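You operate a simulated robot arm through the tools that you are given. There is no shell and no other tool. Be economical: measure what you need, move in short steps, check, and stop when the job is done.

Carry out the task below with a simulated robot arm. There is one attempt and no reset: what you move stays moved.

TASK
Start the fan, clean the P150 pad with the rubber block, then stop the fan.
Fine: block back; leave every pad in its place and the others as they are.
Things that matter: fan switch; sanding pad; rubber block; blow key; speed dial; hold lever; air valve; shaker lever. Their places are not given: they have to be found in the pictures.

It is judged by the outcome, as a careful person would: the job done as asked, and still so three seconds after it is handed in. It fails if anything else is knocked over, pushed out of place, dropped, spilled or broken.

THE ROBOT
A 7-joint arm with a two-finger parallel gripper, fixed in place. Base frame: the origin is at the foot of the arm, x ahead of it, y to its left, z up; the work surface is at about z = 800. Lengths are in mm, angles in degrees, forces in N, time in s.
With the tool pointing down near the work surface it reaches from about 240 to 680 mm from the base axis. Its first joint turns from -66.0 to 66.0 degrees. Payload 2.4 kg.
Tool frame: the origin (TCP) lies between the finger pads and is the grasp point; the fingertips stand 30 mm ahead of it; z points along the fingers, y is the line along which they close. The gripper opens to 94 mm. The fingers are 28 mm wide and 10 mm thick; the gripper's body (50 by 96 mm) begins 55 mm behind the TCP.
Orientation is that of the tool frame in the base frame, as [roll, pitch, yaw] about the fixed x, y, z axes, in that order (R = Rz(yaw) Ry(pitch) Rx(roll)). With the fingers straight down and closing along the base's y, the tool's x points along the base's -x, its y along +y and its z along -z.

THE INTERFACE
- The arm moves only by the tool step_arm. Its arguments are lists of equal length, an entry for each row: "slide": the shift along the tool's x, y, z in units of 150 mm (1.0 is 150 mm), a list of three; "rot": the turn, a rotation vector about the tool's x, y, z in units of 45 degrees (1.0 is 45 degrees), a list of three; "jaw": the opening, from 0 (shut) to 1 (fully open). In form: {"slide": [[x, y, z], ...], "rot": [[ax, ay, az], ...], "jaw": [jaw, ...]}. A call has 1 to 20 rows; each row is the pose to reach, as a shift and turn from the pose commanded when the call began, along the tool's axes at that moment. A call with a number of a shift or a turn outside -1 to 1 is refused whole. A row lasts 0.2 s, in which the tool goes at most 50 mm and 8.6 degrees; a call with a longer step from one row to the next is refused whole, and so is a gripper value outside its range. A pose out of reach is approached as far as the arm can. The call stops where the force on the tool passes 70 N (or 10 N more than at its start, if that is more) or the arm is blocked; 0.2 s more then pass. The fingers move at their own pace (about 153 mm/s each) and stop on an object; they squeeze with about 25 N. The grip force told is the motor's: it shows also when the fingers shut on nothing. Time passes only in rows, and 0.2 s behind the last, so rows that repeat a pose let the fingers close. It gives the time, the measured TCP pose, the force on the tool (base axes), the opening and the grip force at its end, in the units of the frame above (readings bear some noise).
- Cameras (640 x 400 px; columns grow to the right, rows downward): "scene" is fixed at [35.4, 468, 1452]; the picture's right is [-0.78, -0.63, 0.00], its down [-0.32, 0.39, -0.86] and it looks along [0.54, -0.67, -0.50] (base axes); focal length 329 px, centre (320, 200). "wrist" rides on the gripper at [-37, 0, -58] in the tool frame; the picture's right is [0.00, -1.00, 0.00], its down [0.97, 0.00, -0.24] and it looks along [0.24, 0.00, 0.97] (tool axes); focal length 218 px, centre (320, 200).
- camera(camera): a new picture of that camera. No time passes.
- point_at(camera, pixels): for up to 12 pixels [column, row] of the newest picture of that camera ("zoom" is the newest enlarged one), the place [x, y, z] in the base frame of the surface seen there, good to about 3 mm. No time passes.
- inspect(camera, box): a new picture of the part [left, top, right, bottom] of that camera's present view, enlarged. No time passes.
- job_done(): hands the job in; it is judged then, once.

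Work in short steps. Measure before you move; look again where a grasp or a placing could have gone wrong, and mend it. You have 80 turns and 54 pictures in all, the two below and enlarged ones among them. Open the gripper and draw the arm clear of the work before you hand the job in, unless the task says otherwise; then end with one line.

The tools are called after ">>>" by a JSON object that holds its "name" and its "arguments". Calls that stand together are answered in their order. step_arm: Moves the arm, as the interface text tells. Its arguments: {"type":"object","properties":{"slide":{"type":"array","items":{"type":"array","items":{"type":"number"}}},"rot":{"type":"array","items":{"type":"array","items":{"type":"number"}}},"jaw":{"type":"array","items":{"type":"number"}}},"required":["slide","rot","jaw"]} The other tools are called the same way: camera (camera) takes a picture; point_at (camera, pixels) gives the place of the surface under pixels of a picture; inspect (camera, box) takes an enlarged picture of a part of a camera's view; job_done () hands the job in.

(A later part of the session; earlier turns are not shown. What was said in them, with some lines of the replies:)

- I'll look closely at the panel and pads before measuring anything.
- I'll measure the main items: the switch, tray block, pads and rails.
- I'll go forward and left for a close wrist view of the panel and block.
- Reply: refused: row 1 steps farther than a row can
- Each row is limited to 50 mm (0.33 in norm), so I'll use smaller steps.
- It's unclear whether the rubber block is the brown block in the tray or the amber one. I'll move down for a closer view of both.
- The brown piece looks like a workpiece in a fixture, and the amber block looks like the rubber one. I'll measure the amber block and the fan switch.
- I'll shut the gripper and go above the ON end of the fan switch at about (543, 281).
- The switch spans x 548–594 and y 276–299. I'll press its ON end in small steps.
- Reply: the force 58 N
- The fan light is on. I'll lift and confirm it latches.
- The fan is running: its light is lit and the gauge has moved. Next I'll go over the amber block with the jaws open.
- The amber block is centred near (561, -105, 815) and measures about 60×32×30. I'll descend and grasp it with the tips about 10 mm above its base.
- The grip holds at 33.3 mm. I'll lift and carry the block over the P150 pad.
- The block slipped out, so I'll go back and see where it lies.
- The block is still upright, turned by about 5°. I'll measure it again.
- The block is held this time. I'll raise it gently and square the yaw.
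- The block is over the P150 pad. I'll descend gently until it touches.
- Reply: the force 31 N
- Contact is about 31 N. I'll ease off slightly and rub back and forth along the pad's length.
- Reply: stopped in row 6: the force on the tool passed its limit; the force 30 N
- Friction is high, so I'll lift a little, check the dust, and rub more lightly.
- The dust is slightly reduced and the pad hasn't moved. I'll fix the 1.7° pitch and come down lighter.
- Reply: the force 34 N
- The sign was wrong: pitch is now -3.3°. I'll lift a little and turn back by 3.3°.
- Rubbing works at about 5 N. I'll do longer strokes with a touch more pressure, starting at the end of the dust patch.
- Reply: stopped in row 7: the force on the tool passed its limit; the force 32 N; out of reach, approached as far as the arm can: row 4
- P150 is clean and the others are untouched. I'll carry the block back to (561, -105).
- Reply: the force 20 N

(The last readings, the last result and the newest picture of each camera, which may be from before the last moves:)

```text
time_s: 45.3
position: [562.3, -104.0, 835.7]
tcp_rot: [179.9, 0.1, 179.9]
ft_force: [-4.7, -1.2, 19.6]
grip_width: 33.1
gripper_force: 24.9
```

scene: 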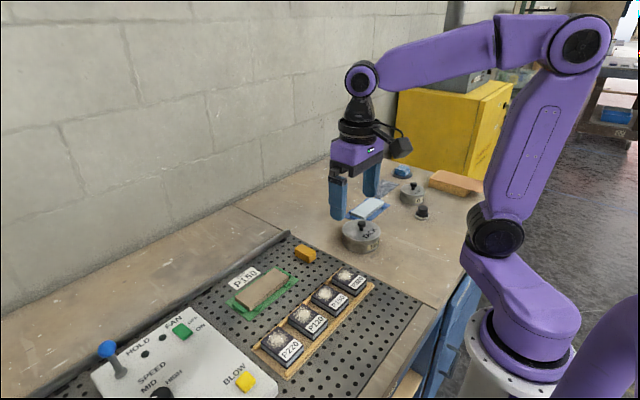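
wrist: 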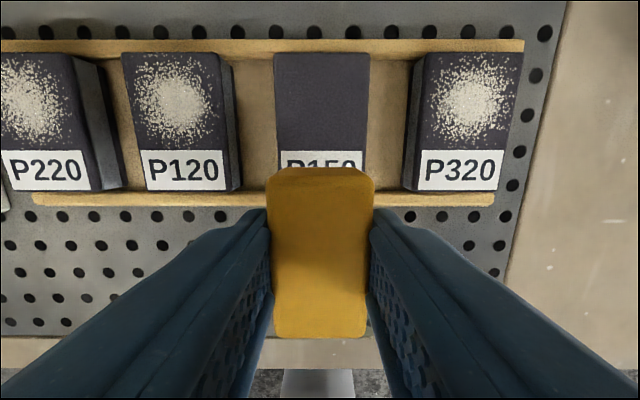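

The block has touched down. I'll ease off, open, and lift straight up.

>>> {"name": "step_arm", "arguments": {"slide": [[0, 0, -0.004], [0, 0, -0.004], [0, 0, -0.004], [0, 0, -0.004], [0, 0, -0.1], [0, 0, -0.4], [0, 0, -0.7], [0.087, 0, -0.98], [0.087, 0, -0.98]], "rot": [[0, 0, 0], [0, 0, 0], [0, 0, 0], [0, 0, 0], [0, 0, 0], [0, 0, 0], [0, 0, 0], [0, 0, 0], [0, 0, 0]], "jaw": [0, 0.5, 0.7, 0.7, 0.7, 0.7, 0.7, 0.7, 0.7]}}

>>> {"name": "camera", "arguments": {"camera": "wrist"}}

>>> {"name": "inspect", "arguments": {"camera": "wrist", "box": [260, 120, 380, 220]}}

>>> {"name": "point_at", "arguments": {"camera": "zoom", "pixels": [[270, 110], [380, 110], [270, 300], [380, 300], [327, 200]]}}

```text
time_s: 47.3
position: [548.0, -100.7, 982.7]
tcp_rot: [179.9, 0.0, 179.9]
ft_force: [-0.4, -0.1, -1.1]
grip_width: 65.6
gripper_force: 0.1
```

```text
18 pictures are left
```

wrist: 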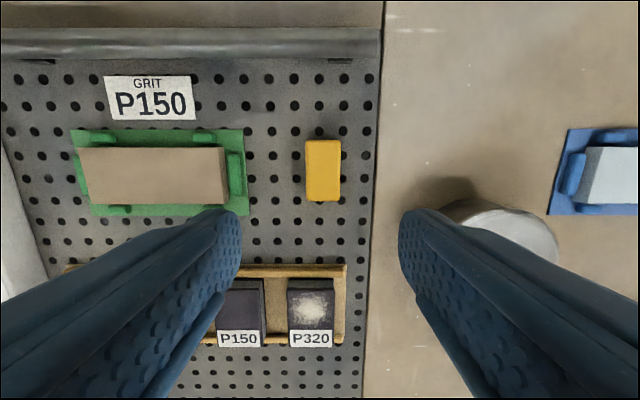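

```text
4.00 times, centred on (320, 170) of wrist
```

zoom: 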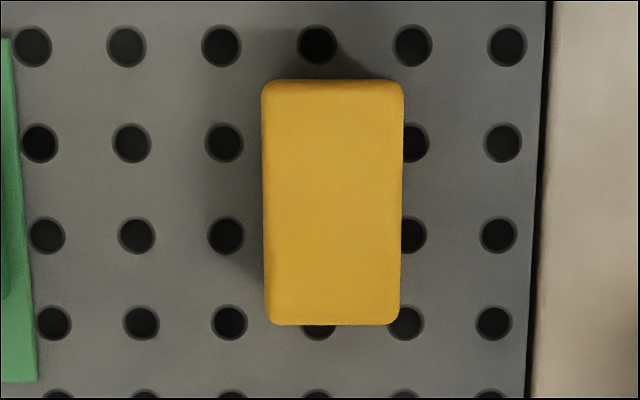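

```text
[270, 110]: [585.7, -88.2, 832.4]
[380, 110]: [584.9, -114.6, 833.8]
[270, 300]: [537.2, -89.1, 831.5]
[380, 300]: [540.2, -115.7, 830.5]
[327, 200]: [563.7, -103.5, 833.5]
```

The block is back in its place against the same holes. I'll close the jaws and head for the OFF end of the switch at about (595, 287).

>>> {"name": "step_arm", "arguments": {"slide": [[0, 0.3, 0], [0, 0.6, 0], [-0.1, 0.9, 0], [-0.2, 1, 0], [-0.315, 1, 0], [-0.315, 1, 0]], "rot": [[0, 0, 0], [0, 0, 0], [0, 0, 0], [0, 0, 0], [0, 0, 0], [0, 0, 0]], "jaw": [0, 0, 0, 0, 0, 0]}}

>>> {"name": "step_arm", "arguments": {"slide": [[0, 0.3, 0], [0, 0.6, 0], [0, 0.9, 0], [0, 1, 0], [0, 1, 0]], "rot": [[0, 0, 0], [0, 0, 0], [0, 0, 0], [0, 0, 0], [0, 0, 0]], "jaw": [0, 0, 0, 0, 0]}}

>>> {"name": "step_arm", "arguments": {"slide": [[0, 0.3, 0], [0, 0.585, 0], [0, 0.585, 0.2], [0, 0.585, 0.3], [0, 0.585, 0.3]], "rot": [[0, 0, 0], [0, 0, 0], [0, 0, 0], [0, 0, 0], [0, 0, 0]], "jaw": [0, 0, 0, 0, 0]}}

>>> {"name": "inspect", "arguments": {"camera": "scene", "box": [80, 280, 280, 400]}}

```text
time_s: 48.7
position: [595.6, 46.9, 981.9]
tcp_rot: [179.9, 0.0, 179.9]
ft_force: [0.3, 1.1, -0.1]
grip_width: 0.0
gripper_force: 24.8
```

```text
time_s: 49.9
position: [596.6, 197.7, 980.5]
tcp_rot: [179.8, -0.1, 179.9]
ft_force: [0.5, -1.3, -0.7]
grip_width: 0.1
gripper_force: 24.6
```

```text
time_s: 51.1
position: [596.4, 285.0, 936.0]
tcp_rot: [180.0, 0.1, 179.8]
ft_force: [-0.6, 0.1, 0.0]
grip_width: 0.1
gripper_force: 24.4
```

```text
3.20 times, centred on (180, 340) of scene
```

zoom: 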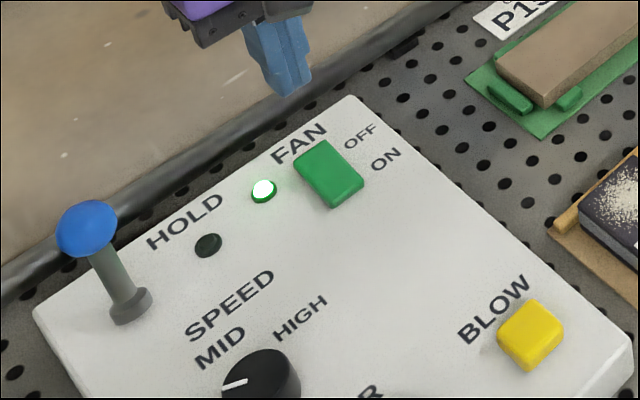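

Position is good, so I'll press the OFF end.

>>> {"name": "step_arm", "arguments": {"slide": [[0, 0.013, 0.15], [0, 0.013, 0.3], [0, 0.013, 0.36], [0, 0.013, 0.39], [0, 0.013, 0.41], [0, 0.013, 0.425], [0, 0.013, 0.425]], "rot": [[0, 0, 0], [0, 0, 0], [0, 0, 0], [0, 0, 0], [0, 0, 0], [0, 0, 0], [0, 0, 0]], "jaw": [0, 0, 0, 0, 0, 0, 0]}}

>>> {"name": "step_arm", "arguments": {"slide": [[0, 0, -0.15], [0, 0, -0.4], [0.2, -0.2, -0.6], [0.4, -0.4, -0.7], [0.5, -0.6, -0.8], [0.5, -0.8, -0.9], [0.5, -0.8, -0.9]], "rot": [[0, 0, 0], [0, 0, 0], [0, 0, 0], [0, 0, 0], [0, 0, 0], [0, 0, 0], [0, 0, 0]], "jaw": [0, 0, 0, 0.4, 0.8, 1, 1]}}

>>> {"name": "camera", "arguments": {"camera": "wrist"}}

>>> {"name": "camera", "arguments": {"camera": "scene"}}

```text
time_s: 52.7
position: [595.7, 285.7, 874.7]
tcp_rot: [179.7, 0.3, 179.9]
ft_force: [-5.2, -4.4, 31.6]
grip_width: 0.0
gripper_force: 25.0
```

```text
refused: row 3 steps farther than a row can; nothing moved
```

```text
15 pictures are left
```

wrist: 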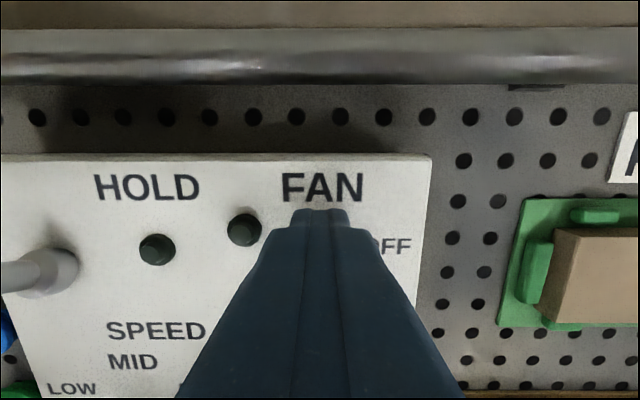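

```text
14 pictures are left
```

scene: 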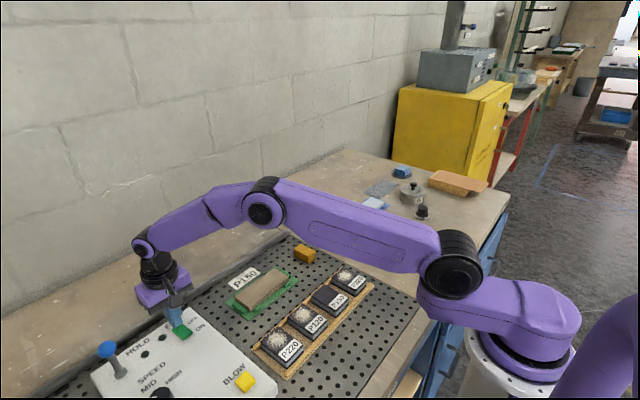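

The light is off. I'll retreat with smaller steps and check.

>>> {"name": "step_arm", "arguments": {"slide": [[0, 0, -0.15], [0, 0, -0.4], [0.1, -0.15, -0.6], [0.25, -0.35, -0.7], [0.4, -0.55, -0.8], [0.5, -0.75, -0.9], [0.5, -0.8, -0.9]], "rot": [[0, 0, 0], [0, 0, 0], [0, 0, 0], [0, 0, 0], [0, 0, 0], [0, 0, 0], [0, 0, 0]], "jaw": [0, 0, 0, 0.4, 0.8, 1, 1]}}

>>> {"name": "camera", "arguments": {"camera": "wrist"}}

>>> {"name": "inspect", "arguments": {"camera": "scene", "box": [80, 240, 380, 400]}}

```text
time_s: 54.3
position: [521.4, 165.7, 1007.1]
tcp_rot: [179.8, 0.1, 179.9]
ft_force: [0.0, 0.5, 0.3]
grip_width: 93.9
gripper_force: 0.0
```

```text
13 pictures are left
```

wrist: 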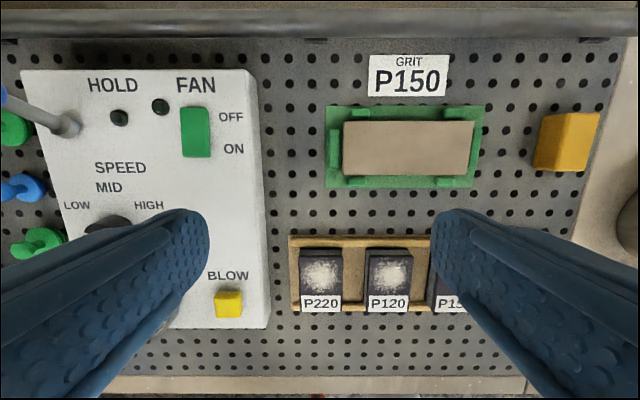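

```text
2.13 times, centred on (230, 320) of scene
```

zoom: 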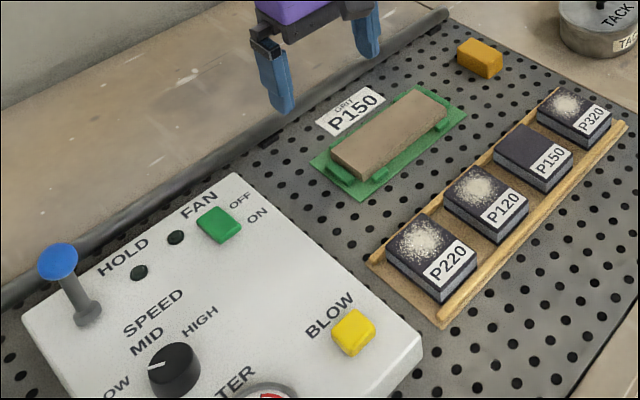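

The fan is off, P150 is clean, the block is back, and the arm is clear with the gripper open.

>>> {"name": "job_done", "arguments": {}}

```text
The job is handed in.
```

I started the fan, cleaned the P150 pad with the amber block (taken as the rubber one), put the block back where it was and stopped the fan; it slipped once on the first lift, but nothing else moved and the other pads are untouched.
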